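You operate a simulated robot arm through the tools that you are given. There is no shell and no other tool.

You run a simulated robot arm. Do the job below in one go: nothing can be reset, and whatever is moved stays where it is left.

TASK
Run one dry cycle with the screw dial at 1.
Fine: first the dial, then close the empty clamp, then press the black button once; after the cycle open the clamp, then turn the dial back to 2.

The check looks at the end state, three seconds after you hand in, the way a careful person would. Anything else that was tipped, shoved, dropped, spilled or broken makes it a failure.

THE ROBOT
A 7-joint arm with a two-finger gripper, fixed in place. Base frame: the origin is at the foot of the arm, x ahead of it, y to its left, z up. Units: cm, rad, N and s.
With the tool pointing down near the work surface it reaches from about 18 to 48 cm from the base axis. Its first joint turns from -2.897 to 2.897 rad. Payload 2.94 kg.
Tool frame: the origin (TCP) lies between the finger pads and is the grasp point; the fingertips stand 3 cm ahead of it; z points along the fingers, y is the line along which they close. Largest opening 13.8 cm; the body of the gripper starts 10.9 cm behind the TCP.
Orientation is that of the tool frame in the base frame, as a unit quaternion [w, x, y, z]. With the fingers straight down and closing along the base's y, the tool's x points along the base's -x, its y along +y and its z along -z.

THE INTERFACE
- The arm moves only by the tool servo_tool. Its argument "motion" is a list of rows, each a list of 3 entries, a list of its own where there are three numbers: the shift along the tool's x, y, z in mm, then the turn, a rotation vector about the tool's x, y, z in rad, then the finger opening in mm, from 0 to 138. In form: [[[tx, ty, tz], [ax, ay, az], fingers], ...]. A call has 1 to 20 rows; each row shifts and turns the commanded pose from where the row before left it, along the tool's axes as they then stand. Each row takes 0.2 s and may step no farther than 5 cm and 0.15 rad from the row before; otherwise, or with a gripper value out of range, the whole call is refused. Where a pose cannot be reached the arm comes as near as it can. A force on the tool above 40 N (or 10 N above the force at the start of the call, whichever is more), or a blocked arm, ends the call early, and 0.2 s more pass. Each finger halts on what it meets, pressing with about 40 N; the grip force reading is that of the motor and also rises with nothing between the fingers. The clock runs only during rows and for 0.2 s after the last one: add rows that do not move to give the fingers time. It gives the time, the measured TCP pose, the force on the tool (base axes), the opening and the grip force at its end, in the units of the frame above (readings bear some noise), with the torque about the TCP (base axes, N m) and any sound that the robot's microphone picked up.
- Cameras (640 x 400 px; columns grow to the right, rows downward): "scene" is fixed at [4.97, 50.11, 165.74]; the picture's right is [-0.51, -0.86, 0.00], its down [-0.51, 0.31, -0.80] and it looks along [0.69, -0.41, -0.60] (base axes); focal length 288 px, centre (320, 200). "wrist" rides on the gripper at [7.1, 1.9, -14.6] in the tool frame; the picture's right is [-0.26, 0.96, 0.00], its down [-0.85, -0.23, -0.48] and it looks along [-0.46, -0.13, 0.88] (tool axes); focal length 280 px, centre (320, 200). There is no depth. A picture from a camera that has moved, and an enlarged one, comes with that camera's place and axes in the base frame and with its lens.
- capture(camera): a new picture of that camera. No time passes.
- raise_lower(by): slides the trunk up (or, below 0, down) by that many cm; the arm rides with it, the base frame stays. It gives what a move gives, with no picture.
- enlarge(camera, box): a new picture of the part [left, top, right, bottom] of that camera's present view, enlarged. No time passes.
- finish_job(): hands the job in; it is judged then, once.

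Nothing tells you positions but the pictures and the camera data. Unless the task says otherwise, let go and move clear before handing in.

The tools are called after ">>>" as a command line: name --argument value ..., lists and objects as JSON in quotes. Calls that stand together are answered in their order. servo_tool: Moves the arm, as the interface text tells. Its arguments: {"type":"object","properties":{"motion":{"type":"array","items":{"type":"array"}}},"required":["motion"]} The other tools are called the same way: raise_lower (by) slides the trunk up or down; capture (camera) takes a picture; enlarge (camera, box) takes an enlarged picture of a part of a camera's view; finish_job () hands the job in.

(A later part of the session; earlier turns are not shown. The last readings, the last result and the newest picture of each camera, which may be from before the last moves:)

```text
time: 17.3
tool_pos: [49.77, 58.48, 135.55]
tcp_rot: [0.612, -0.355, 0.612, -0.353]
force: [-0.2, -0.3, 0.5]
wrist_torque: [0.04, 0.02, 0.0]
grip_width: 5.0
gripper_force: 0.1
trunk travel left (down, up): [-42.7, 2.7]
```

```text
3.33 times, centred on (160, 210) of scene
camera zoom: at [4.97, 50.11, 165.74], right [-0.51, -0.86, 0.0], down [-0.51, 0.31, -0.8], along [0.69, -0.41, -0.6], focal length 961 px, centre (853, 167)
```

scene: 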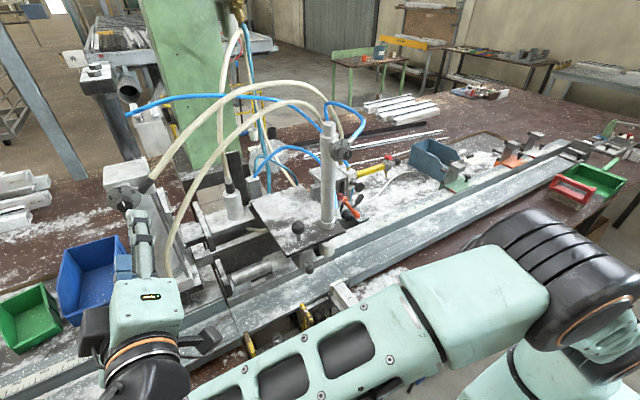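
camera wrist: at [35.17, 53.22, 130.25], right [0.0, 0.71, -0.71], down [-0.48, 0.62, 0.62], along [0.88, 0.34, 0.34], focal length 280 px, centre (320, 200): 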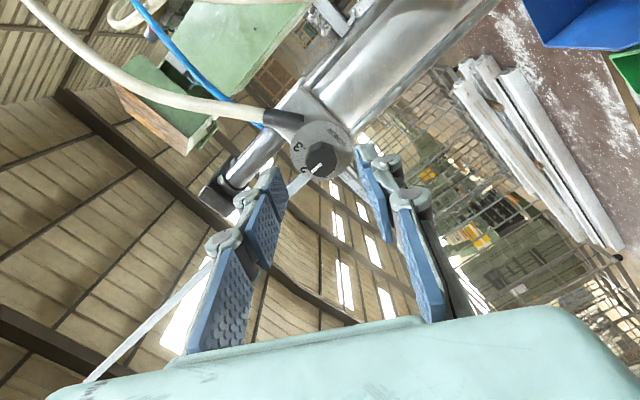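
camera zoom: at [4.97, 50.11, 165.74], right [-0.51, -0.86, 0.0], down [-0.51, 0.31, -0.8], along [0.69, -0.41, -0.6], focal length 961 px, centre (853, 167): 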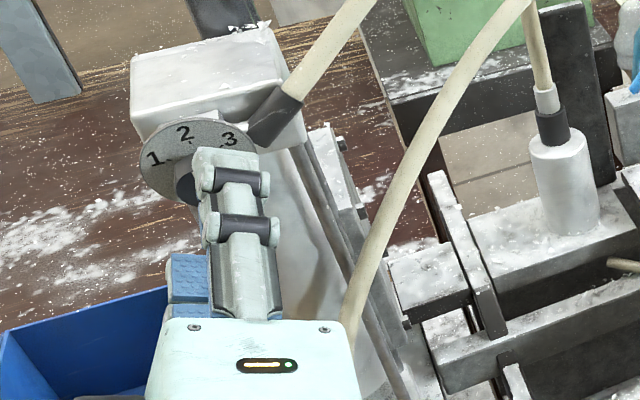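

The knob sits right on the tool axis in the view. I'll advance 3.8 cm so the fingertips straddle the knob.

>>> servo_tool --motion '[[[0, 0, 10], [0, 0, 0], 50], [[0, 0, 10], [0, 0, 0], 50], [[0, 0, 10], [0, 0, 0], 50], [[0, 0, 8], [0, 0, 0], 50], [[0, 0, 0], [0, 0, 0], 50]]'

>>> enlarge --camera "wrist" --box '[240, 100, 400, 240]'

>>> enlarge --camera "scene" --box '[90, 160, 190, 240]'

```text
time: 18.5
tool_pos: [53.64, 58.48, 135.44]
tcp_rot: [0.612, -0.355, 0.613, -0.353]
force: [0.2, 0.5, -0.2]
wrist_torque: [-0.01, -0.01, 0.02]
grip_width: 5.0
gripper_force: 0.1
trunk travel left (down, up): [-42.7, 2.7]
```

```text
2.86 times, centred on (320, 170) of wrist
camera zoom: at [38.99, 53.25, 130.2], right [0.0, 0.71, -0.71], down [-0.48, 0.62, 0.62], along [0.88, 0.34, 0.34], focal length 801 px, centre (320, 286)
```

zoom: 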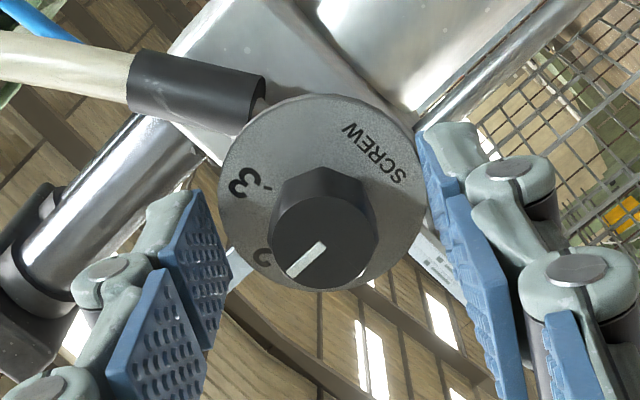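

```text
5.00 times, centred on (140, 200) of scene
camera zoom: at [4.97, 50.11, 165.74], right [-0.51, -0.86, 0.0], down [-0.51, 0.31, -0.8], along [0.69, -0.41, -0.6], focal length 1441 px, centre (1220, 200)
```

zoom: 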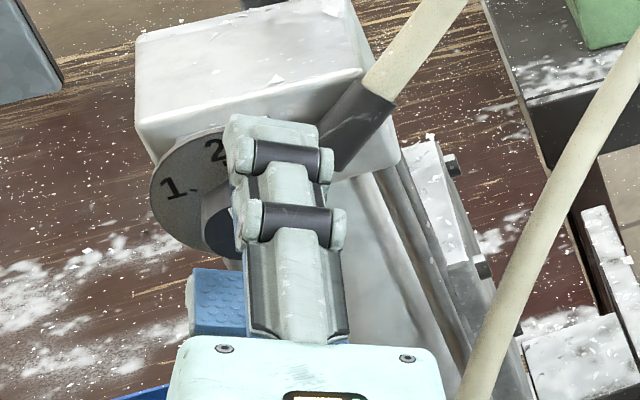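

The knob is centred between the fingers. Closing gently on it now.

>>> servo_tool --motion '[[[0, 0, 0], [0, 0, 0], 35], [[0, 0, 0], [0, 0, 0], 25], [[0, 0, 0], [0, 0, 0], 18], [[0, 0, 0], [0, 0, 0], 18]]'

>>> enlarge --camera "wrist" --box '[240, 100, 400, 240]'

```text
time: 19.5
tool_pos: [53.55, 58.5, 135.5]
tcp_rot: [0.612, -0.355, 0.612, -0.353]
force: [0.6, 0.0, -0.2]
wrist_torque: [-0.01, -0.02, -0.02]
grip_width: 2.43
gripper_force: 45.3
trunk travel left (down, up): [-42.7, 2.7]
```

```text
2.86 times, centred on (320, 170) of wrist
camera zoom: at [38.98, 53.25, 130.2], right [0.0, 0.71, -0.71], down [-0.48, 0.62, 0.62], along [0.88, 0.34, 0.34], focal length 801 px, centre (320, 286)
```

zoom: 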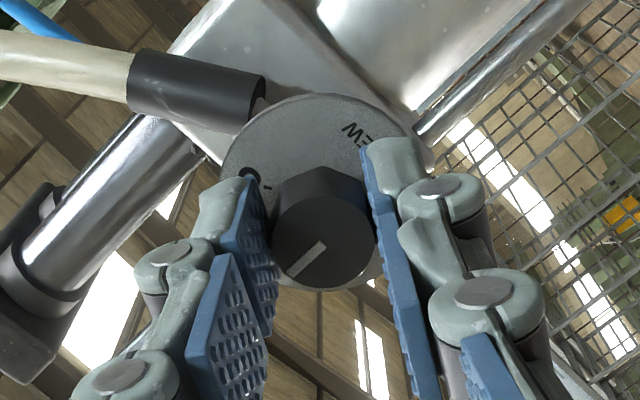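

Grip is solid on the knob (24 mm). Turning −60° about the tool axis, from 2 to 1.

>>> servo_tool --motion '[[[0, 0, 0], [0, 0, -0.1], 18], [[0, 0, 0], [0, 0, -0.1], 18], [[0, 0, 0], [0, 0, -0.1], 18], [[0, 0, 0], [0, 0, -0.1], 18], [[0, 0, 0], [0, 0, -0.1], 18], [[0, 0, 0], [0, 0, -0.1], 18], [[0, 0, 0], [0, 0, -0.1], 18], [[0, 0, 0], [0, 0, -0.1], 18], [[0, 0, 0], [0, 0, -0.1], 18], [[0, 0, 0], [0, 0, -0.1], 18], [[0, 0, 0], [0, 0, -0.047], 18], [[0, 0, 0], [0, 0, 0], 18]]'

>>> enlarge --camera "wrist" --box '[240, 100, 400, 240]'

```text
time: 22.1
tool_pos: [53.66, 58.54, 135.79]
tcp_rot: [-0.354, 0.613, -0.352, 0.612]
force: [7.5, 8.2, 15.2]
wrist_torque: [0.33, -0.41, 0.11]
grip_width: 2.42
gripper_force: 45.1
trunk travel left (down, up): [-42.7, 2.7]
```

```text
2.86 times, centred on (320, 170) of wrist
camera zoom: at [39.01, 51.31, 137.47], right [0.0, -0.26, -0.97], down [-0.48, 0.85, -0.23], along [0.88, 0.46, -0.12], focal length 801 px, centre (320, 286)
```

zoom: 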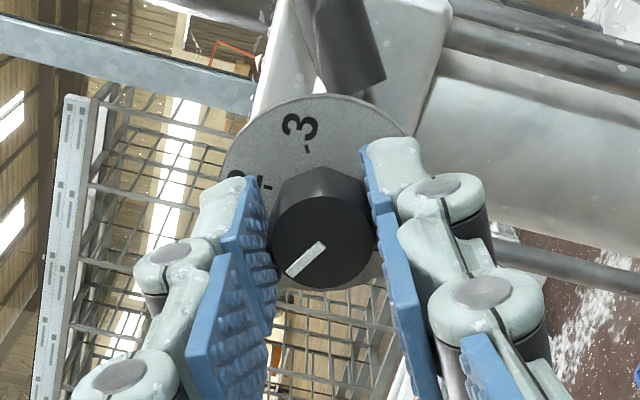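

The knob turned with the gripper. Releasing to check the pointer.

>>> servo_tool --motion '[[[0, 0, 0], [0, 0, 0], 30], [[0, 0, 0], [0, 0, 0], 45], [[0, 0, 0], [0, 0, 0], 50], [[0, 0, 0], [0, 0, 0], 50]]'

>>> enlarge --camera "wrist" --box '[240, 100, 400, 240]'

```text
time: 23.1
tool_pos: [53.59, 58.52, 135.52]
tcp_rot: [-0.353, 0.614, -0.353, 0.611]
force: [-0.5, 1.2, 0.5]
wrist_torque: [0.02, 0.01, 0.0]
grip_width: 5.01
gripper_force: 0.0
trunk travel left (down, up): [-42.7, 2.7]
```

```text
2.86 times, centred on (320, 170) of wrist
camera zoom: at [39.01, 51.3, 137.3], right [0.0, -0.26, -0.97], down [-0.48, 0.85, -0.22], along [0.88, 0.46, -0.12], focal length 801 px, centre (320, 286)
```

zoom: 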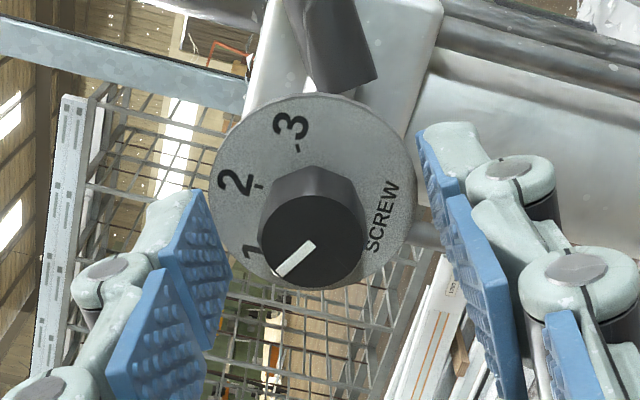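

The pointer looks at 1. I'll back straight off and verify from a clearer distance.

>>> servo_tool --motion '[[[0, 0, -15], [0, 0, 0], 50], [[0, 0, -20], [0, 0, 0], 50], [[0, 0, -20], [0, 0, 0], 50], [[0, 0, -20], [0, 0, 0], 50], [[0, 0, -20], [0, 0, 0], 50], [[0, 0, 0], [0, 0, 0], 50]]'

>>> enlarge --camera "wrist" --box '[260, 95, 380, 170]'

>>> enlarge --camera "scene" --box '[100, 180, 152, 215]'

```text
time: 24.5
tool_pos: [44.16, 58.32, 135.59]
tcp_rot: [-0.354, 0.614, -0.354, 0.611]
force: [-0.5, 0.2, -0.1]
wrist_torque: [0.02, 0.02, -0.02]
grip_width: 5.01
gripper_force: 0.0
trunk travel left (down, up): [-42.7, 2.7]
```

```text
5.33 times, centred on (320, 132) of wrist
camera zoom: at [29.48, 51.28, 137.36], right [0.0, -0.26, -0.97], down [-0.48, 0.85, -0.22], along [0.88, 0.46, -0.12], focal length 1495 px, centre (320, 560)
```

zoom: 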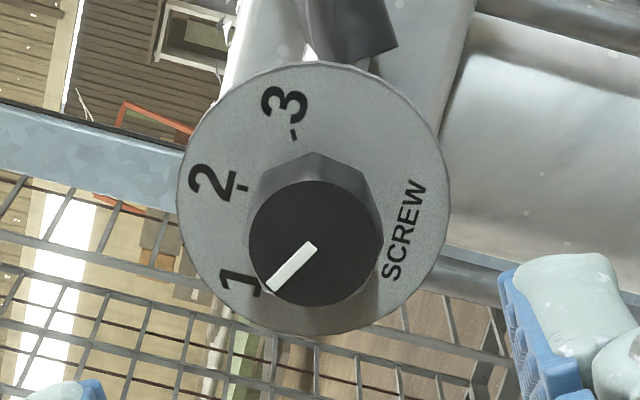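

```text
11.43 times, centred on (126, 198) of scene
camera zoom: at [4.97, 50.11, 165.74], right [-0.51, -0.86, 0.0], down [-0.51, 0.31, -0.8], along [0.69, -0.41, -0.6], focal length 3294 px, centre (2537, 229)
```

zoom: 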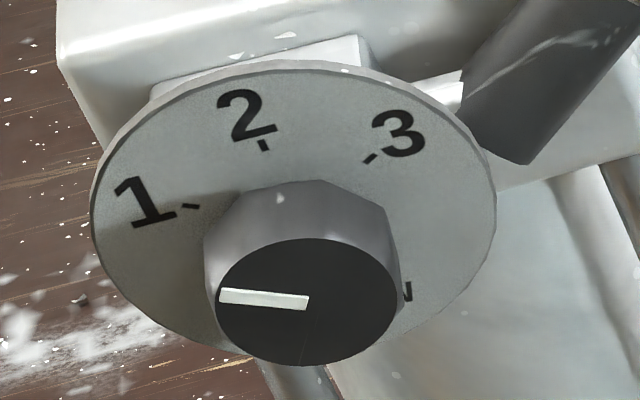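

The dial reads 1. Now I'll roll back, draw away and pitch the tool down 45° for the transit to the clamp lever.

>>> servo_tool --motion '[[[0, 0, -10], [0, 0, 0.1309], 40], [[0, 0, -10], [0, 0, 0.1309], 30], [[0, 0, 0], [0, 0, 0.1309], 20], [[0, 0, 0], [0, 0, 0.1309], 20], [[0, 0, 0], [0, 0, 0.1309], 20], [[0, 0, 0], [0, 0, 0.1309], 20], [[0, 0, 0], [0, 0, 0.1309], 20], [[0, 0, 0], [0, 0, 0.1309], 20], [[0, 0, 0], [0, 0, 0.1309], 20], [[0, 0, 0], [0, 0, 0.1309], 20], [[0, 0, 0], [0, 0, 0.1309], 20], [[0, 0, 0], [0, 0, 0.1309], 20], [[0, 0, 0], [0, 0, 0.1309], 20], [[0, 0, 0], [0, 0, 0.1309], 20], [[0, 0, 0], [0, 0, 0.1309], 20], [[0, 0, 0], [0, 0, 0.1309], 20], [[0, 0, 0], [0, 0, 0], 20]]'

```text
time: 28.1
tool_pos: [42.19, 58.47, 135.54]
tcp_rot: [0.707, -0.001, 0.708, 0.001]
force: [-0.1, -0.2, 0.4]
wrist_torque: [0.03, 0.0, -0.02]
grip_width: 2.01
gripper_force: 0.1
trunk travel left (down, up): [-42.7, 2.7]
```

Back at roll 0. Moving right (−y) while pitching down 45°.

>>> servo_tool --motion '[[[0, -20, 0], [0, 0.0873, 0], 20], [[0, -20, 0], [0, 0.0873, 0], 20], [[0, -20, 0], [0, 0.0873, 0], 20], [[0, -20, 0], [0, 0.0873, 0], 20], [[0, -20, 0], [0, 0.0873, 0], 20], [[0, -20, 0], [0, 0.0873, 0], 20], [[0, -20, 0], [0, 0.0873, 0], 20], [[0, -20, 0], [0, 0.0873, 0], 20], [[0, -20, 0], [0, 0.0873, 0], 20], [[0, -20, 0], [0, 0, 0], 20], [[0, -20, 0], [0, 0, 0], 20], [[0, 0, 0], [0, 0, 0], 20]]'

>>> capture --camera "scene"

>>> capture --camera "wrist"

```text
time: 30.7
tool_pos: [42.26, 36.39, 135.37]
tcp_rot: [0.38, -0.002, 0.925, -0.001]
force: [-0.5, -0.6, 1.0]
wrist_torque: [0.0, 0.0, 0.03]
grip_width: 2.0
gripper_force: 0.1
trunk travel left (down, up): [-42.7, 2.7]
```

```text
taken
```

scene: 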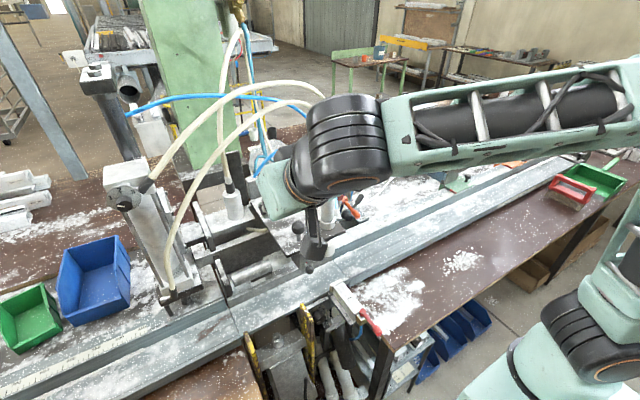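

```text
taken
camera wrist: at [26.8, 38.35, 140.62], right [0.18, 0.97, 0.18], down [0.27, -0.23, 0.94], along [0.95, -0.12, -0.3], focal length 280 px, centre (320, 200)
```

wrist: 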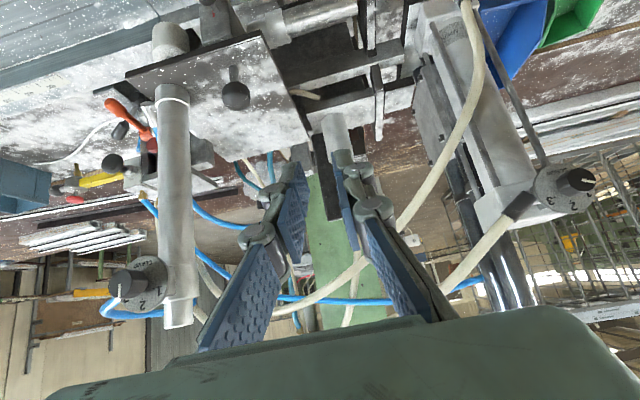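

I'll draw back 5 cm in x to clear the column dial, then travel right to y≈−10.

>>> servo_tool --motion '[[[11.8, -10, -11.8], [0, 0, 0], 20], [[11.8, -10, -11.8], [0, 0, 0], 20], [[11.8, -10, -11.8], [0, 0, 0], 20], [[0, -20, 0], [0, 0, 0], 20], [[0, -20, 0], [0, 0, 0], 20], [[0, -20, 0], [0, 0, 0], 20], [[0, -20, 0], [0, 0, 0], 20], [[0, -20, 0], [0, 0, 0], 20], [[0, -20, 0], [0, 0, 0], 20], [[0, -20, 0], [0, 0, 0], 20], [[0, -20, 0], [0, 0, 0], 20], [[0, -20, 0], [0, 0, 0], 20], [[0, -20, 0], [0, 0, 0], 20], [[0, 0, 0], [0, 0, 0], 20]]'

```text
time: 33.7
tool_pos: [37.38, 13.45, 135.45]
tcp_rot: [0.38, -0.001, 0.925, -0.001]
force: [-0.7, -0.3, 0.1]
wrist_torque: [0.02, 0.01, 0.01]
grip_width: 2.02
gripper_force: 0.1
trunk travel left (down, up): [-42.7, 2.7]
```

Moving smoothly, now at y=13. Continuing right to y≈−10.

>>> servo_tool --motion '[[[0, -15, 0], [0, 0, 0], 20], [[0, -15, 0], [0, 0, 0], 20], [[0, -15, 0], [0, 0, 0], 20], [[0, -15, 0], [0, 0, 0], 20], [[0, -15, 0], [0, 0, 0], 20], [[0, -15, 0], [0, 0, 0], 20], [[0, -15, 0], [0, 0, 0], 20], [[0, -15, 0], [0, 0, 0], 20], [[0, -15, 0], [0, 0, 0], 20], [[0, -15, 0], [0, 0, 0], 20], [[0, -15, 0], [0, 0, 0], 20], [[0, -15, 0], [0, 0, 0], 20], [[0, -15, 0], [0, 0, 0], 20], [[0, -15, 0], [0, 0, 0], 20], [[0, -15, 0], [0, 0, 0], 20], [[0, 0, 0], [0, 0, 0], 20]]'

>>> capture --camera "wrist"

>>> capture --camera "scene"

```text
time: 37.1
tool_pos: [37.33, -9.07, 135.57]
tcp_rot: [0.382, -0.002, 0.924, 0.0]
force: [1.0, -0.1, -0.1]
wrist_torque: [0.03, 0.02, 0.01]
grip_width: 2.03
gripper_force: 0.1
trunk travel left (down, up): [-42.7, 2.7]
```

```text
taken
camera wrist: at [21.89, -7.23, 140.79], right [0.18, 0.97, 0.18], down [0.27, -0.23, 0.94], along [0.95, -0.12, -0.3], focal length 280 px, centre (320, 200)
```

wrist: 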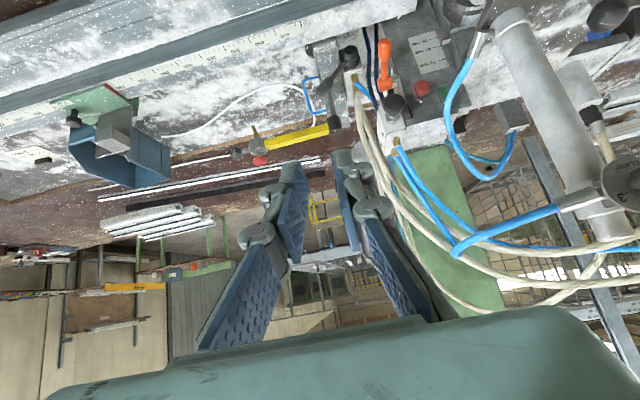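

```text
taken
```

scene: 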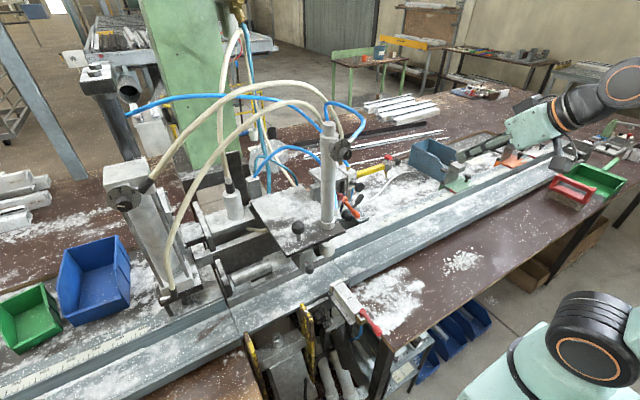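

I'm at y≈−9 with the clamp lever, buttons and orange lever in view. Zooming in to fix positions.

>>> enlarge --camera "wrist" --box '[290, 20, 450, 140]'

>>> enlarge --camera "wrist" --box '[300, 35, 400, 105]'

>>> enlarge --camera "wrist" --box '[360, 0, 640, 180]'

```text
3.33 times, centred on (370, 80) of wrist
camera zoom: at [21.89, -7.23, 140.79], right [0.18, 0.97, 0.18], down [0.27, -0.23, 0.94], along [0.95, -0.12, -0.3], focal length 935 px, centre (153, 600)
```

zoom: 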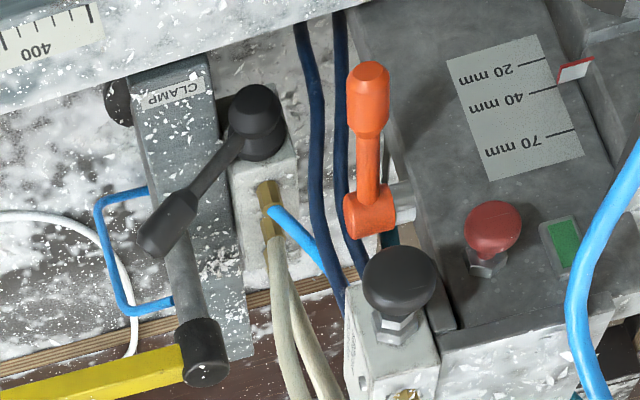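

```text
5.71 times, centred on (350, 70) of wrist
camera zoom: at [21.89, -7.23, 140.79], right [0.18, 0.97, 0.18], down [0.27, -0.23, 0.94], along [0.95, -0.12, -0.3], focal length 1602 px, centre (149, 943)
```

zoom: 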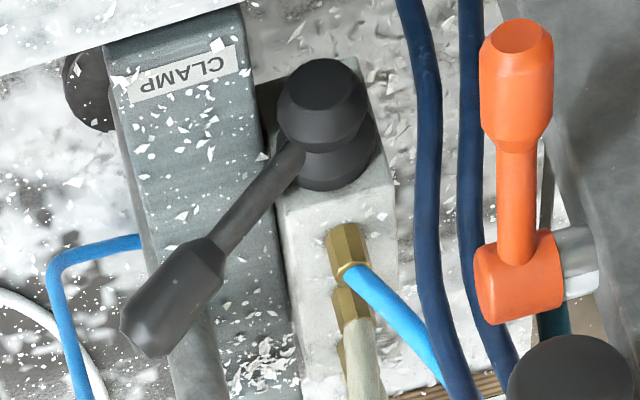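

```text
2.22 times, centred on (500, 90) of wrist
camera zoom: at [21.89, -7.23, 140.79], right [0.18, 0.97, 0.18], down [0.27, -0.23, 0.94], along [0.95, -0.12, -0.3], focal length 623 px, centre (-80, 444)
```

zoom: 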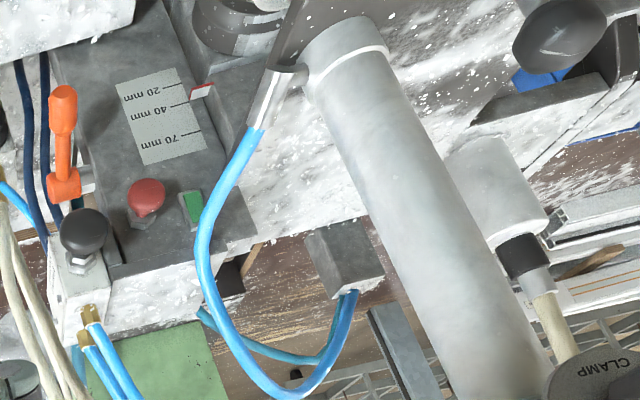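

The black lever is the CLAMP valve handle: pivot ≈(72,−1.6,94.5), handle centre ≈(72.5,−8.5,100), leaning about 50° toward −y; the orange lever overhangs at y≈2.7, z≈105. I'll approach from the right (−y side) with the tool yawed so the hand stays clear of the orange lever and buttons.

>>> servo_tool --motion '[[[2, -15, 22.8], [0, 0, 0], 10], [[2, -15, 22.8], [0, 0, 0], 0], [[2, -15, 22.8], [0, 0, 0], 0], [[2, -15, 22.8], [0, 0, 0], 0], [[2, -15, 22.8], [0, 0, 0], 0], [[2, -15, 22.8], [0, 0, 0], 0], [[2, -15, 22.8], [0, 0, 0], 0], [[2, -15, 22.8], [0, 0, 0], 0], [[2, -15, 22.8], [0, 0, 0], 0], [[2, -15, 22.8], [0, 0, 0], 0], [[0, 0, 0], [0, 0, 0], 0]]'

>>> servo_tool --motion '[[[0, 0, 0], [-0.0881, 0, -0.0883], 0], [[0, 0, 0], [-0.0881, 0, -0.0883], 0], [[0, 0, 0], [-0.0881, 0, -0.0883], 0], [[0, 0, 0], [-0.0881, 0, -0.0883], 0], [[0, 0, 0], [-0.0881, 0, -0.0883], 0], [[0, 0, 0], [-0.0881, 0, -0.0883], 0], [[0, 0, 0], [-0.0881, 0, -0.0883], 0], [[0, 0, 0], [0, 0, 0], 0]]'

>>> capture --camera "wrist"

>>> capture --camera "scene"

```text
time: 39.5
tool_pos: [52.13, -24.06, 118.1]
tcp_rot: [0.382, -0.002, 0.924, 0.0]
force: [0.1, 0.8, -0.6]
wrist_torque: [0.02, -0.02, 0.0]
grip_width: 0.01
gripper_force: 27.9
trunk travel left (down, up): [-42.7, 2.7]
```

```text
time: 41.3
tool_pos: [52.01, -23.99, 117.97]
tcp_rot: [0.345, -0.393, 0.837, 0.162]
force: [0.4, -0.4, 0.7]
wrist_torque: [0.01, -0.01, 0.0]
grip_width: 0.0
gripper_force: 28.0
trunk travel left (down, up): [-42.7, 2.7]
```

```text
taken
camera wrist: at [40.67, -34.6, 123.27], right [-0.62, 0.76, 0.18], down [0.35, 0.06, 0.94], along [0.7, 0.65, -0.3], focal length 280 px, centre (320, 200)
```

wrist: 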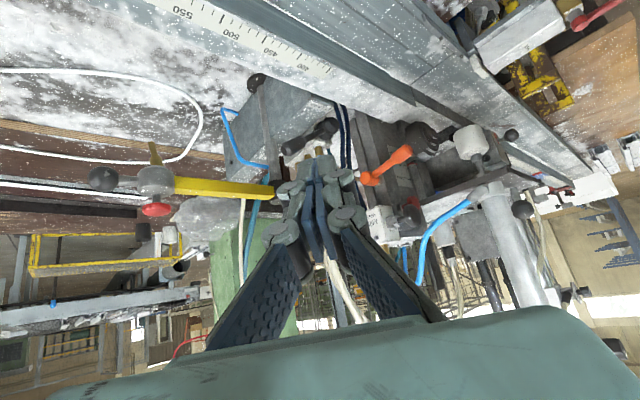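

```text
taken
```

scene: 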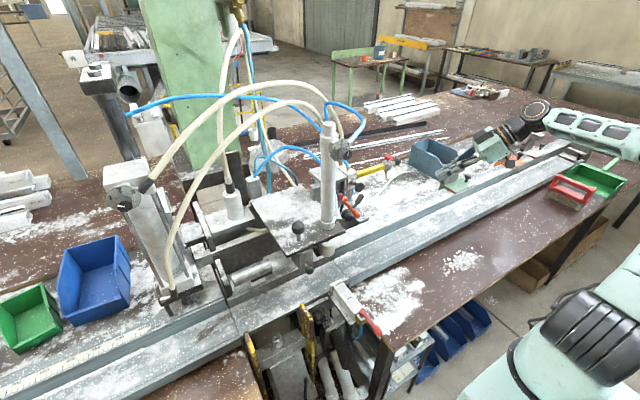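

Yawed 50° with closed fingers; the lever is visible beyond the fingertips. Zooming to confirm lever geometry from this angle.

>>> enlarge --camera "wrist" --box '[210, 60, 450, 210]'

>>> enlarge --camera "wrist" --box '[260, 80, 380, 170]'

```text
2.67 times, centred on (330, 135) of wrist
camera zoom: at [40.67, -34.6, 123.27], right [-0.62, 0.76, 0.18], down [0.35, 0.06, 0.94], along [0.7, 0.65, -0.3], focal length 748 px, centre (293, 373)
```

zoom: 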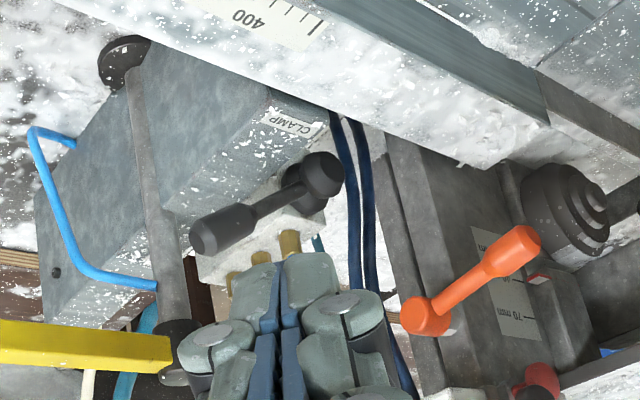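

```text
4.44 times, centred on (320, 125) of wrist
camera zoom: at [40.67, -34.6, 123.27], right [-0.62, 0.76, 0.18], down [0.35, 0.06, 0.94], along [0.7, 0.65, -0.3], focal length 1246 px, centre (320, 533)
```

zoom: 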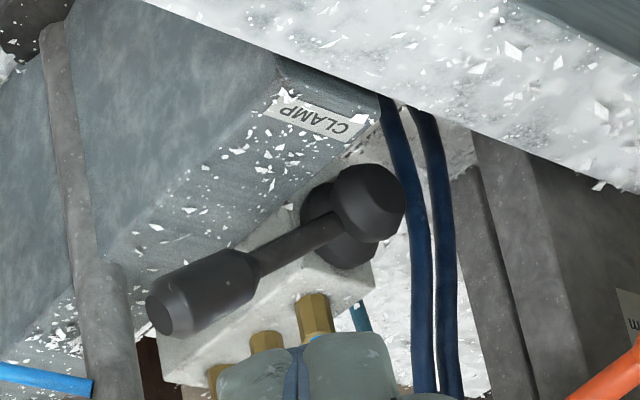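

The lever leans ~62° from vertical toward −y (handle centre ≈(72.3,−8.5,100.2), pivot ≈(−1.6,96.5)), just above the CLAMP box top (z≈96), so it must swing up toward +y. I'll flatten the pitch to 30° and come in near the overhanging handle tip.

>>> servo_tool --motion '[[[0, 0, 0], [0, -0.131, 0], 0], [[0, 0, 0], [0, -0.131, 0], 0], [[5.3, -6.8, 17.6], [0, 0, 0], 0], [[5.3, -6.8, 17.6], [0, 0, 0], 0], [[5.3, -6.8, 17.6], [0, 0, 0], 0], [[5.3, -6.8, 17.6], [0, 0, 0], 0], [[5.3, -6.8, 17.6], [0, 0, 0], 0], [[5.3, -6.8, 17.6], [0, 0, 0], 0], [[5.3, -6.8, 17.6], [0, 0, 0], 0], [[5.3, -6.8, 17.6], [0, 0, 0], 0], [[0, 0, 0], [0, 0, 0], 0]]'

>>> capture --camera "wrist"

>>> capture --camera "scene"

```text
time: 43.7
tool_pos: [62.66, -19.74, 107.38]
tcp_rot: [0.452, -0.367, 0.785, 0.212]
force: [0.4, -0.6, -0.3]
wrist_torque: [0.03, -0.02, 0.01]
grip_width: 0.01
gripper_force: 28.3
trunk travel left (down, up): [-42.7, 2.7]
```

```text
taken
camera wrist: at [50.77, -30.95, 108.4], right [-0.66, 0.72, 0.23], down [0.19, -0.14, 0.97], along [0.73, 0.68, -0.04], focal length 280 px, centre (320, 200)
```

wrist: 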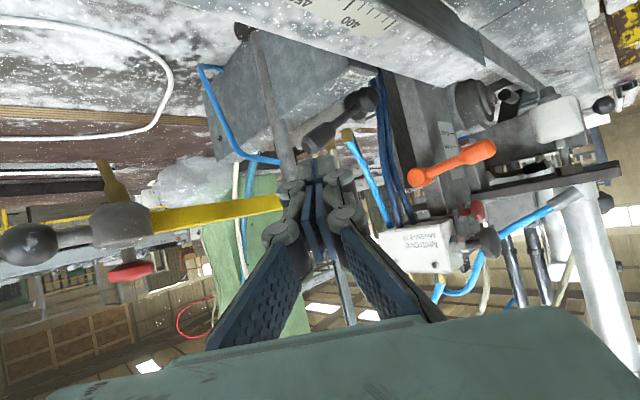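

```text
taken
```

scene: 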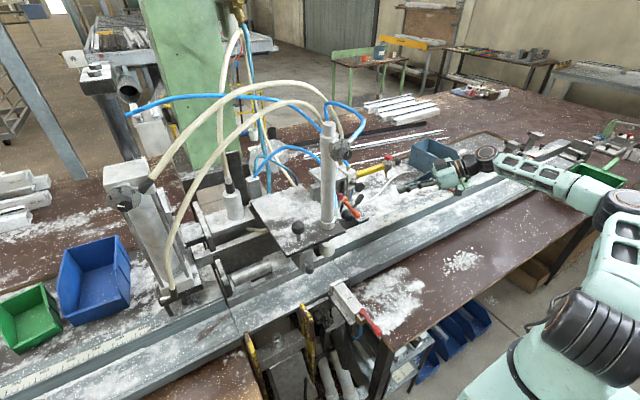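

Good, still clear. I'll zoom in on the lever from this nearer, lower angle.

>>> enlarge --camera "wrist" --box '[230, 50, 430, 190]'

>>> enlarge --camera "scene" --box '[325, 150, 485, 250]'

>>> enlarge --camera "wrist" --box '[360, 130, 640, 300]'

```text
2.86 times, centred on (330, 120) of wrist
camera zoom: at [50.77, -30.95, 108.4], right [-0.66, 0.72, 0.23], down [0.19, -0.14, 0.97], along [0.73, 0.68, -0.04], focal length 801 px, centre (291, 429)
```

zoom: 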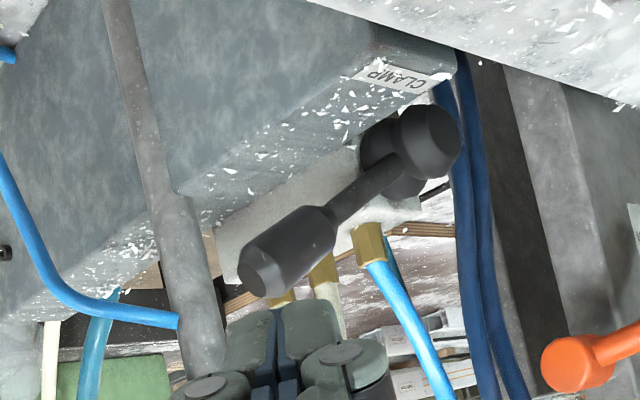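

```text
4.00 times, centred on (405, 200) of scene
camera zoom: at [4.97, 50.11, 165.74], right [-0.51, -0.86, 0.0], down [-0.51, 0.31, -0.8], along [0.69, -0.41, -0.6], focal length 1153 px, centre (-20, 200)
```

zoom: 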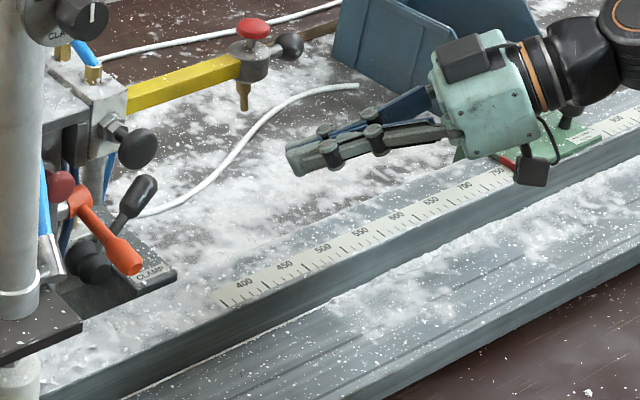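

```text
2.29 times, centred on (500, 215) of wrist
camera zoom: at [50.77, -30.95, 108.4], right [-0.66, 0.72, 0.23], down [0.19, -0.14, 0.97], along [0.73, 0.68, -0.04], focal length 641 px, centre (-91, 166)
```

zoom: 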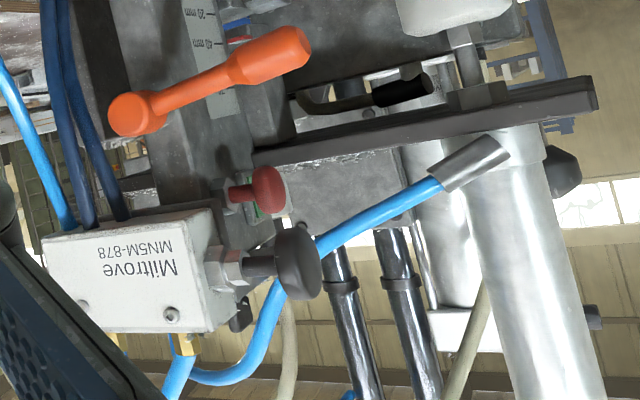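

I now have the lever well fixed: pivot ≈(70.2,−1.7,96.6), handle tip ≈(73,−10.2,101), rod behind at x≈76. Moving closed fingertips to just outside and below the handle tip.

>>> servo_tool --motion '[[[2.45, -3.06, 12.7], [0, 0, 0], 0], [[2.45, -3.06, 12.7], [0, 0, 0], 0], [[2.45, -3.06, 12.7], [0, 0, 0], 0], [[2.45, -3.06, 12.7], [0, 0, 0], 0], [[2.45, -3.06, 12.7], [0, 0, 0], 0], [[2.45, -3.06, 12.7], [0, 0, 0], 0], [[2.45, -3.06, 12.7], [0, 0, 0], 0], [[2.45, -3.06, 12.7], [0, 0, 0], 0], [[2.45, -3.06, 12.7], [0, 0, 0], 0], [[2.45, -3.06, 12.7], [0, 0, 0], 0], [[0, 0, 0], [0, 0, 0], 0]]'

>>> enlarge --camera "wrist" --box '[230, 50, 430, 200]'

>>> enlarge --camera "scene" --box '[335, 160, 455, 240]'

>>> capture --camera "wrist"

```text
time: 46.1
tool_pos: [71.32, -14.38, 98.69]
tcp_rot: [0.452, -0.367, 0.785, 0.211]
force: [-0.1, -0.9, 0.7]
wrist_torque: [-0.02, 0.02, 0.0]
grip_width: 0.02
gripper_force: 28.5
trunk travel left (down, up): [-42.7, 2.7]
```

```text
2.67 times, centred on (330, 125) of wrist
camera zoom: at [59.36, -25.55, 99.85], right [-0.66, 0.72, 0.23], down [0.19, -0.14, 0.97], along [0.73, 0.68, -0.04], focal length 748 px, centre (293, 400)
```

zoom: 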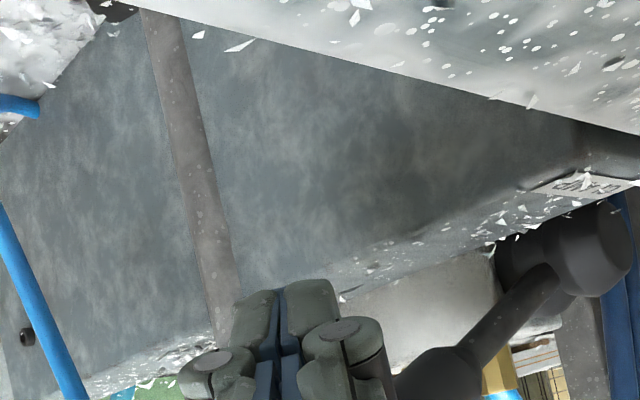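

```text
5.00 times, centred on (395, 200) of scene
camera zoom: at [4.97, 50.11, 165.74], right [-0.51, -0.86, 0.0], down [-0.51, 0.31, -0.8], along [0.69, -0.41, -0.6], focal length 1441 px, centre (-55, 200)
```

zoom: 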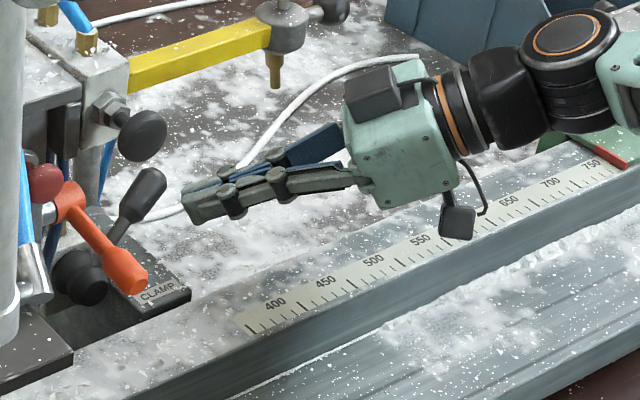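

```text
taken
camera wrist: at [59.36, -25.55, 99.85], right [-0.66, 0.72, 0.23], down [0.19, -0.14, 0.97], along [0.73, 0.68, -0.04], focal length 280 px, centre (320, 200)
```

wrist: 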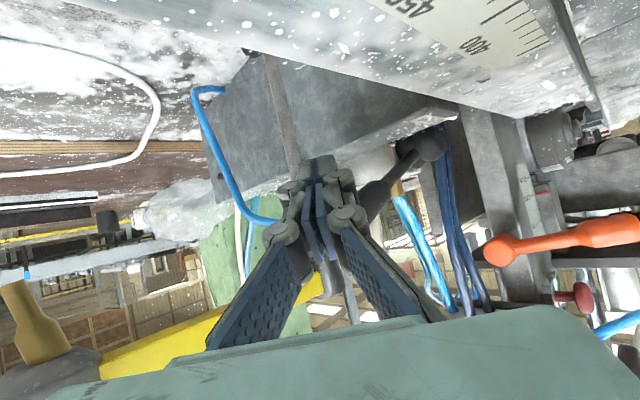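

Fingertips are just outside the handle's end. I'll slide under the overhanging tip in small steps, watching the force.

>>> servo_tool --motion '[[[-3.1, 4.2, 3.9], [0, 0, 0], 0], [[-3.1, 4.2, 3.9], [0, 0, 0], 0], [[-3.1, 4.2, 3.9], [0, 0, 0], 0], [[-3.1, 4.2, 3.9], [0, 0, 0], 0], [[0, 0, 0], [0, 0, 0], 0]]'

>>> capture --camera "wrist"

>>> enlarge --camera "scene" --box '[335, 170, 415, 230]'

```text
time: 47.3
tool_pos: [71.19, -11.82, 99.0]
tcp_rot: [0.453, -0.367, 0.785, 0.211]
force: [0.2, 0.2, -0.4]
wrist_torque: [-0.02, 0.02, 0.0]
grip_width: 0.0
gripper_force: 29.0
trunk travel left (down, up): [-42.7, 2.7]
```

```text
taken
camera wrist: at [59.3, -22.93, 100.12], right [-0.66, 0.72, 0.23], down [0.19, -0.14, 0.97], along [0.73, 0.68, -0.04], focal length 280 px, centre (320, 200)
```

wrist: 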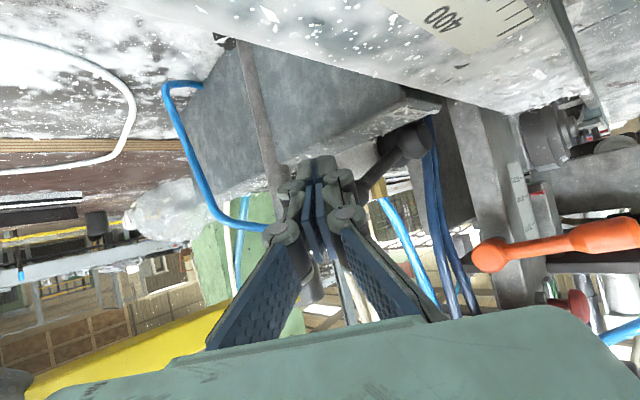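

```text
6.67 times, centred on (375, 200) of scene
camera zoom: at [4.97, 50.11, 165.74], right [-0.51, -0.86, 0.0], down [-0.51, 0.31, -0.8], along [0.69, -0.41, -0.6], focal length 1921 px, centre (-47, 200)
```

zoom: 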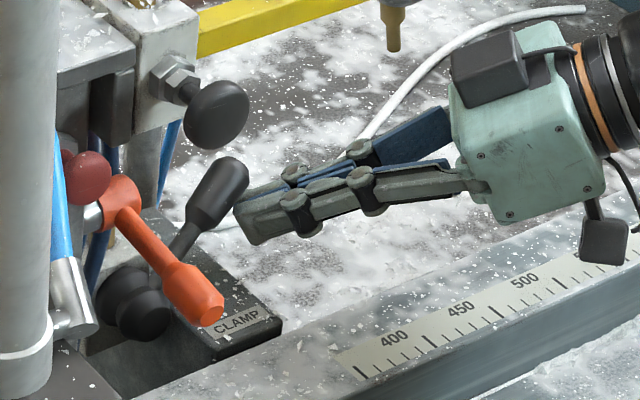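

The fingertips sit under the handle tip, no contact yet. Now lifting along the lever's arc.

>>> servo_tool --motion '[[[-6.5, 2.6, -0.2], [0, 0, 0], 0], [[-6.5, 2.6, -0.2], [0, 0, 0], 0], [[-6.5, 2.6, -0.2], [0, 0, 0], 0], [[-6.5, 2.6, -0.2], [0, 0, 0], 0], [[-6.8, 2.7, -0.2], [0, 0, 0], 0], [[-6.8, 2.7, -0.2], [0, 0, 0], 0], [[-6.8, 2.7, -0.2], [0, 0, 0], 0], [[0, 0, 0], [0, 0, 0], 0]]'

>>> capture --camera "wrist"

>>> enlarge --camera "scene" --box '[335, 170, 415, 230]'

```text
time: 48.2
tool_pos: [70.8, -11.33, 99.78]
tcp_rot: [0.444, -0.367, 0.791, 0.206]
force: [-4.6, -5.8, -7.7]
wrist_torque: [-0.25, 0.12, -0.09]
grip_width: 0.61
gripper_force: 28.1
trunk travel left (down, up): [-42.7, 2.7]
stopped in row 4: the force on the tool passed its limit at 42 N (the readings are from after the stop); the commanded pose is now the measured one
```

```text
taken
camera wrist: at [58.87, -22.44, 101.18], right [-0.65, 0.73, 0.22], down [0.2, -0.12, 0.97], along [0.73, 0.68, -0.06], focal length 280 px, centre (320, 200)
```

wrist: 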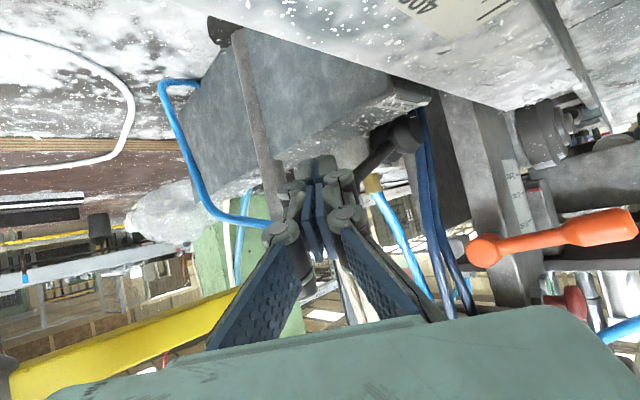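

```text
6.67 times, centred on (375, 200) of scene
camera zoom: at [4.97, 50.11, 165.74], right [-0.51, -0.86, 0.0], down [-0.51, 0.31, -0.8], along [0.69, -0.41, -0.6], focal length 1921 px, centre (-47, 200)
```

zoom: 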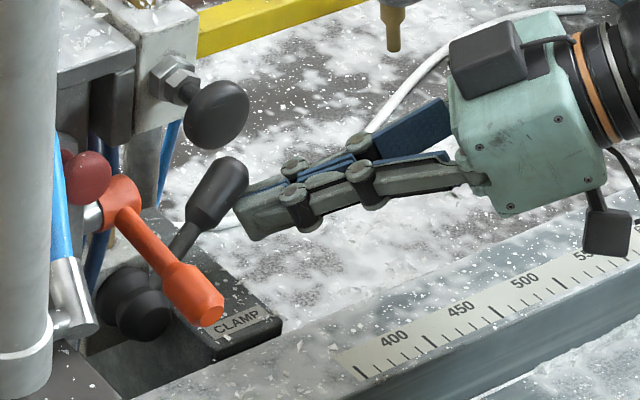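

The lever resisted 42 N without moving upward, so I should not force it. I'll back off and study how its hub is built.

>>> servo_tool --motion '[[[4, -6, -4], [0, 0, 0], 0], [[4, -8, -8], [0, 0, 0], 0], [[0, -8, -15], [0, 0, 0], 0], [[0, 0, -20], [0, 0, 0], 0], [[0, 0, -20], [0, 0, 0], 0], [[0, 0, 0], [0, 0, 0], 0]]'

>>> capture --camera "wrist"

>>> enlarge --camera "wrist" --box '[280, 60, 440, 180]'

>>> enlarge --camera "scene" --box '[338, 190, 378, 225]'

```text
time: 49.6
tool_pos: [68.69, -17.22, 102.79]
tcp_rot: [0.446, -0.367, 0.789, 0.208]
force: [0.4, -0.3, -0.4]
wrist_torque: [0.01, -0.01, 0.01]
grip_width: 0.0
gripper_force: 28.0
trunk travel left (down, up): [-42.7, 2.7]
```

```text
taken
camera wrist: at [56.68, -28.4, 104.11], right [-0.65, 0.72, 0.23], down [0.2, -0.13, 0.97], along [0.73, 0.68, -0.06], focal length 280 px, centre (320, 200)
```

wrist: 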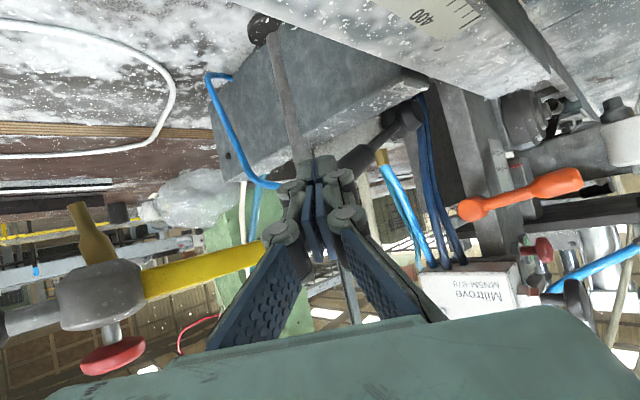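

```text
3.33 times, centred on (360, 120) of wrist
camera zoom: at [56.68, -28.4, 104.11], right [-0.65, 0.72, 0.23], down [0.2, -0.13, 0.97], along [0.73, 0.68, -0.06], focal length 935 px, centre (187, 467)
```

zoom: 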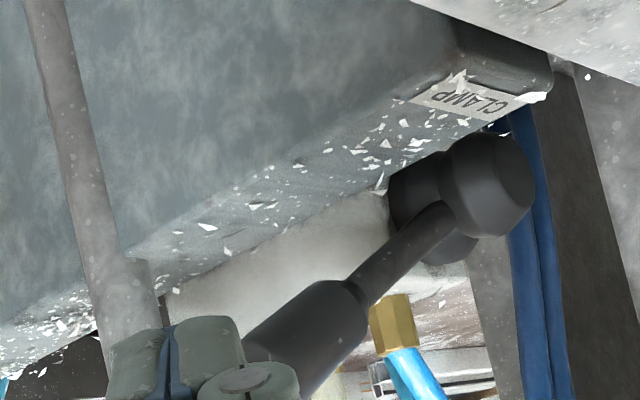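

```text
11.43 times, centred on (358, 208) of scene
camera zoom: at [4.97, 50.11, 165.74], right [-0.51, -0.86, 0.0], down [-0.51, 0.31, -0.8], along [0.69, -0.41, -0.6], focal length 3294 px, centre (-114, 114)
```

zoom: 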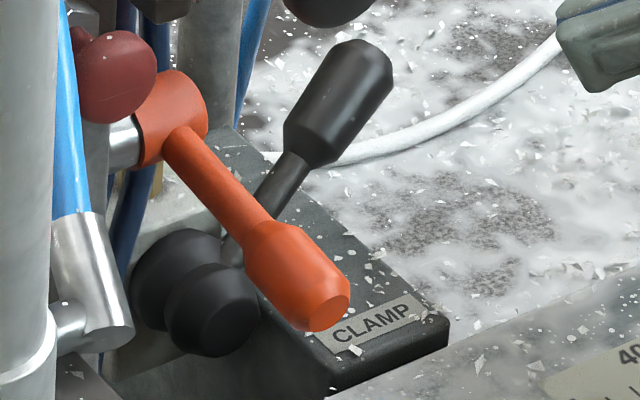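

I need a clearer look at how the lever joins its hub. Zooming harder from here and the scene camera.

>>> enlarge --camera "wrist" --box '[360, 90, 424, 130]'

>>> enlarge --camera "scene" --box '[344, 200, 368, 215]'

>>> enlarge --camera "scene" --box '[344, 208, 368, 223]'

```text
10.00 times, centred on (392, 110) of wrist
camera zoom: at [56.68, -28.4, 104.11], right [-0.65, 0.72, 0.23], down [0.2, -0.13, 0.97], along [0.73, 0.68, -0.06], focal length 2804 px, centre (-400, 1100)
```

zoom: 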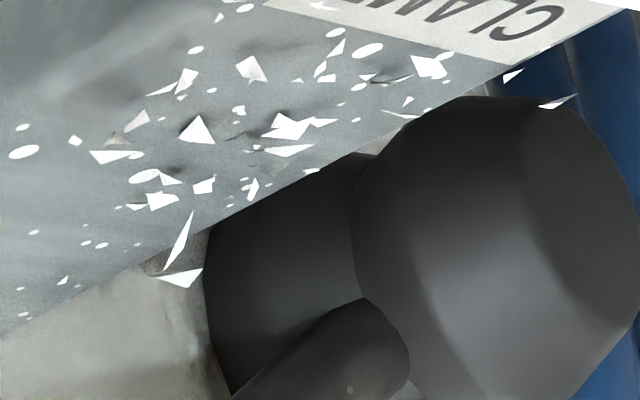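

```text
16.00 times, centred on (356, 208) of scene
camera zoom: at [4.97, 50.11, 165.74], right [-0.51, -0.86, 0.0], down [-0.51, 0.31, -0.8], along [0.69, -0.41, -0.6], focal length 4611 px, centre (-256, 80)
```

zoom: 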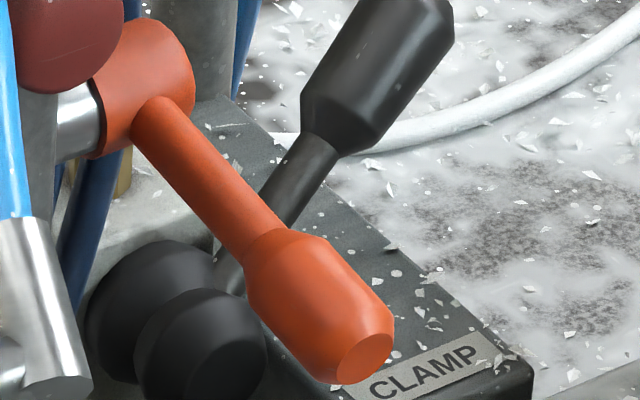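

```text
16.00 times, centred on (356, 216) of scene
camera zoom: at [4.97, 50.11, 165.74], right [-0.51, -0.86, 0.0], down [-0.51, 0.31, -0.8], along [0.69, -0.41, -0.6], focal length 4611 px, centre (-256, -48)
```

zoom: 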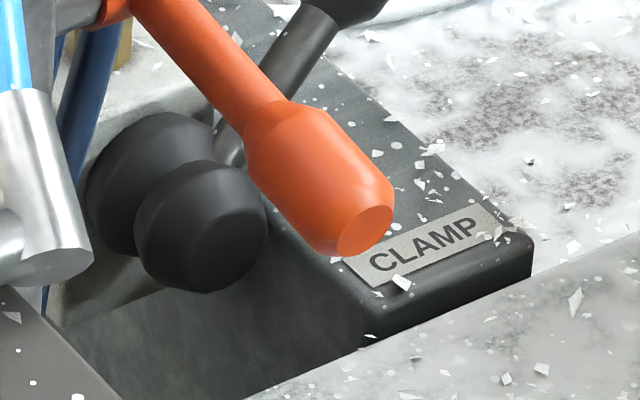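

The lever's stem meets the black double-disc hub on its right side, but I want a frontal view. I'll back out and swing the camera to the front.

>>> servo_tool --motion '[[[-15, 0, -30], [0, 0, 0], 0], [[-15, 0, -30], [0, 0, 0], 0], [[-15, 0, -30], [0, 0, 0], 0], [[-15, 0, -30], [0, 0, 0], 0], [[0, 0, 0], [0, 0.131, 0], 0], [[0, 0, 0], [0, 0.131, 0], 0], [[0, 0, 0], [0, 0, 0], 0]]'

```text
time: 51.2
tool_pos: [64.06, -22.77, 114.12]
tcp_rot: [0.338, -0.391, 0.841, 0.158]
force: [1.0, -0.6, -0.1]
wrist_torque: [-0.01, 0.01, -0.02]
grip_width: 0.0
gripper_force: 27.8
trunk travel left (down, up): [-42.7, 2.7]
```

>>> servo_tool --motion '[[[0, 0, -15], [0.0863, 0, 0.0899], 0], [[0, 0, -15], [0.0863, 0, 0.0899], 0], [[0, 0, -15], [0.0863, 0, 0.0899], 0], [[0, 0, 0], [0.0863, 0, 0.0899], 0], [[0, 0, 0], [0.0863, 0, 0.0899], 0], [[0, 0, 0], [0.0863, 0, 0.0899], 0], [[0, 0, 0], [0.0863, 0, 0.0899], 0], [[0, 0, 0], [0, 0, 0], 0]]'

>>> capture --camera "wrist"

```text
time: 53.0
tool_pos: [61.8, -24.81, 117.37]
tcp_rot: [0.374, 0.002, 0.928, 0.0]
force: [0.8, -0.7, -0.7]
wrist_torque: [0.01, -0.01, 0.05]
grip_width: 0.0
gripper_force: 28.5
trunk travel left (down, up): [-42.7, 2.7]
```

```text
taken
camera wrist: at [46.46, -22.94, 122.82], right [0.19, 0.96, 0.18], down [0.28, -0.23, 0.93], along [0.94, -0.13, -0.32], focal length 280 px, centre (320, 200)
```

wrist: 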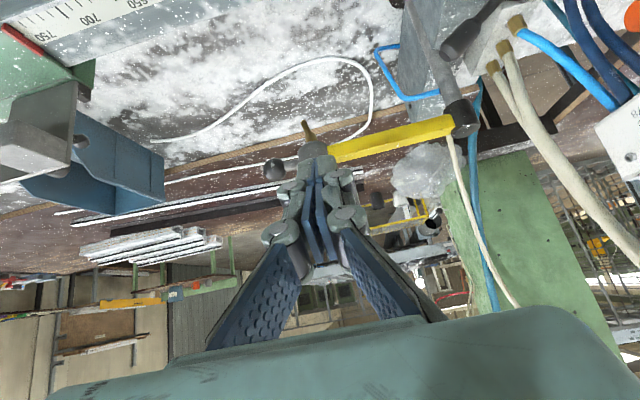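

>>> servo_tool --motion '[[[20.4, 19.7, -7.2], [0, 0, 0], 0], [[20.4, 19.7, -7.2], [0, 0, 0], 0], [[20.4, 19.7, -7.2], [0, 0, 0], 0], [[20.4, 19.7, -7.2], [0, 0, 0], 0], [[20.4, 19.7, -7.2], [0, 0, 0], 0], [[20.4, 19.7, -7.2], [0, 0, 0], 0], [[0, 0, 0], [0, 0, 0], 0]]'

>>> capture --camera "wrist"

>>> enlarge --camera "wrist" --box '[320, 80, 480, 180]'

>>> enlarge --camera "wrist" --box '[330, 80, 420, 140]'

```text
time: 54.6
tool_pos: [49.89, -12.93, 112.04]
tcp_rot: [0.374, 0.001, 0.928, 0.001]
force: [0.0, 0.0, 1.0]
wrist_torque: [0.0, 0.01, -0.01]
grip_width: 0.0
gripper_force: 28.7
trunk travel left (down, up): [-42.7, 2.7]
```

```text
taken
camera wrist: at [34.65, -11.11, 117.43], right [0.19, 0.96, 0.18], down [0.28, -0.23, 0.93], along [0.94, -0.13, -0.32], focal length 280 px, centre (320, 200)
```

wrist: 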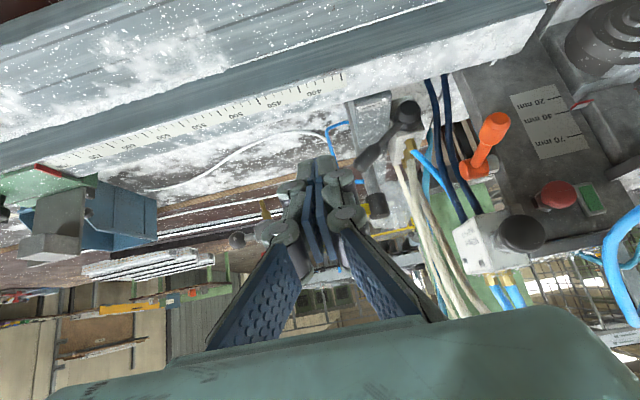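

```text
4.00 times, centred on (400, 130) of wrist
camera zoom: at [34.65, -11.11, 117.43], right [0.19, 0.96, 0.18], down [0.28, -0.23, 0.93], along [0.94, -0.13, -0.32], focal length 1122 px, centre (0, 480)
```

zoom: 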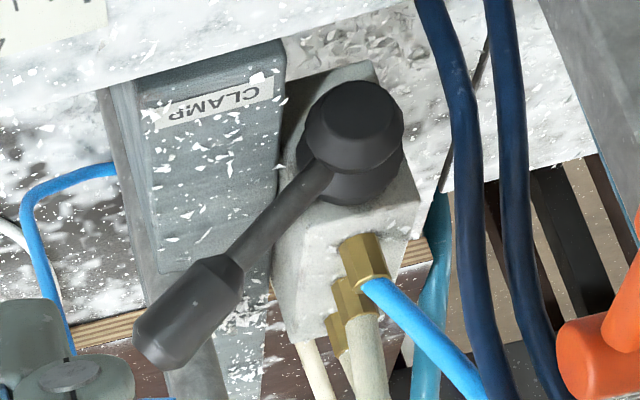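

```text
6.67 times, centred on (375, 110) of wrist
camera zoom: at [34.65, -11.11, 117.43], right [0.19, 0.96, 0.18], down [0.28, -0.23, 0.93], along [0.94, -0.13, -0.32], focal length 1869 px, centre (-47, 800)
```

zoom: 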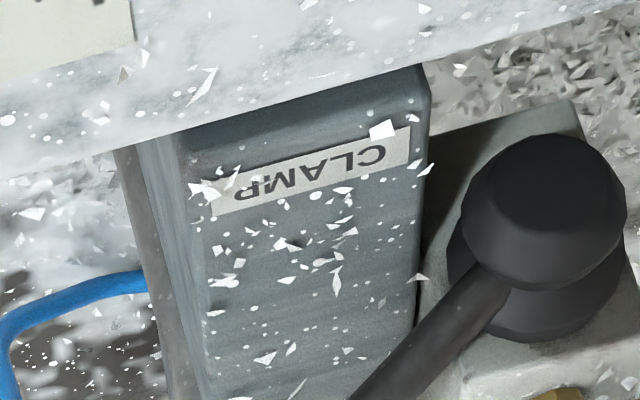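

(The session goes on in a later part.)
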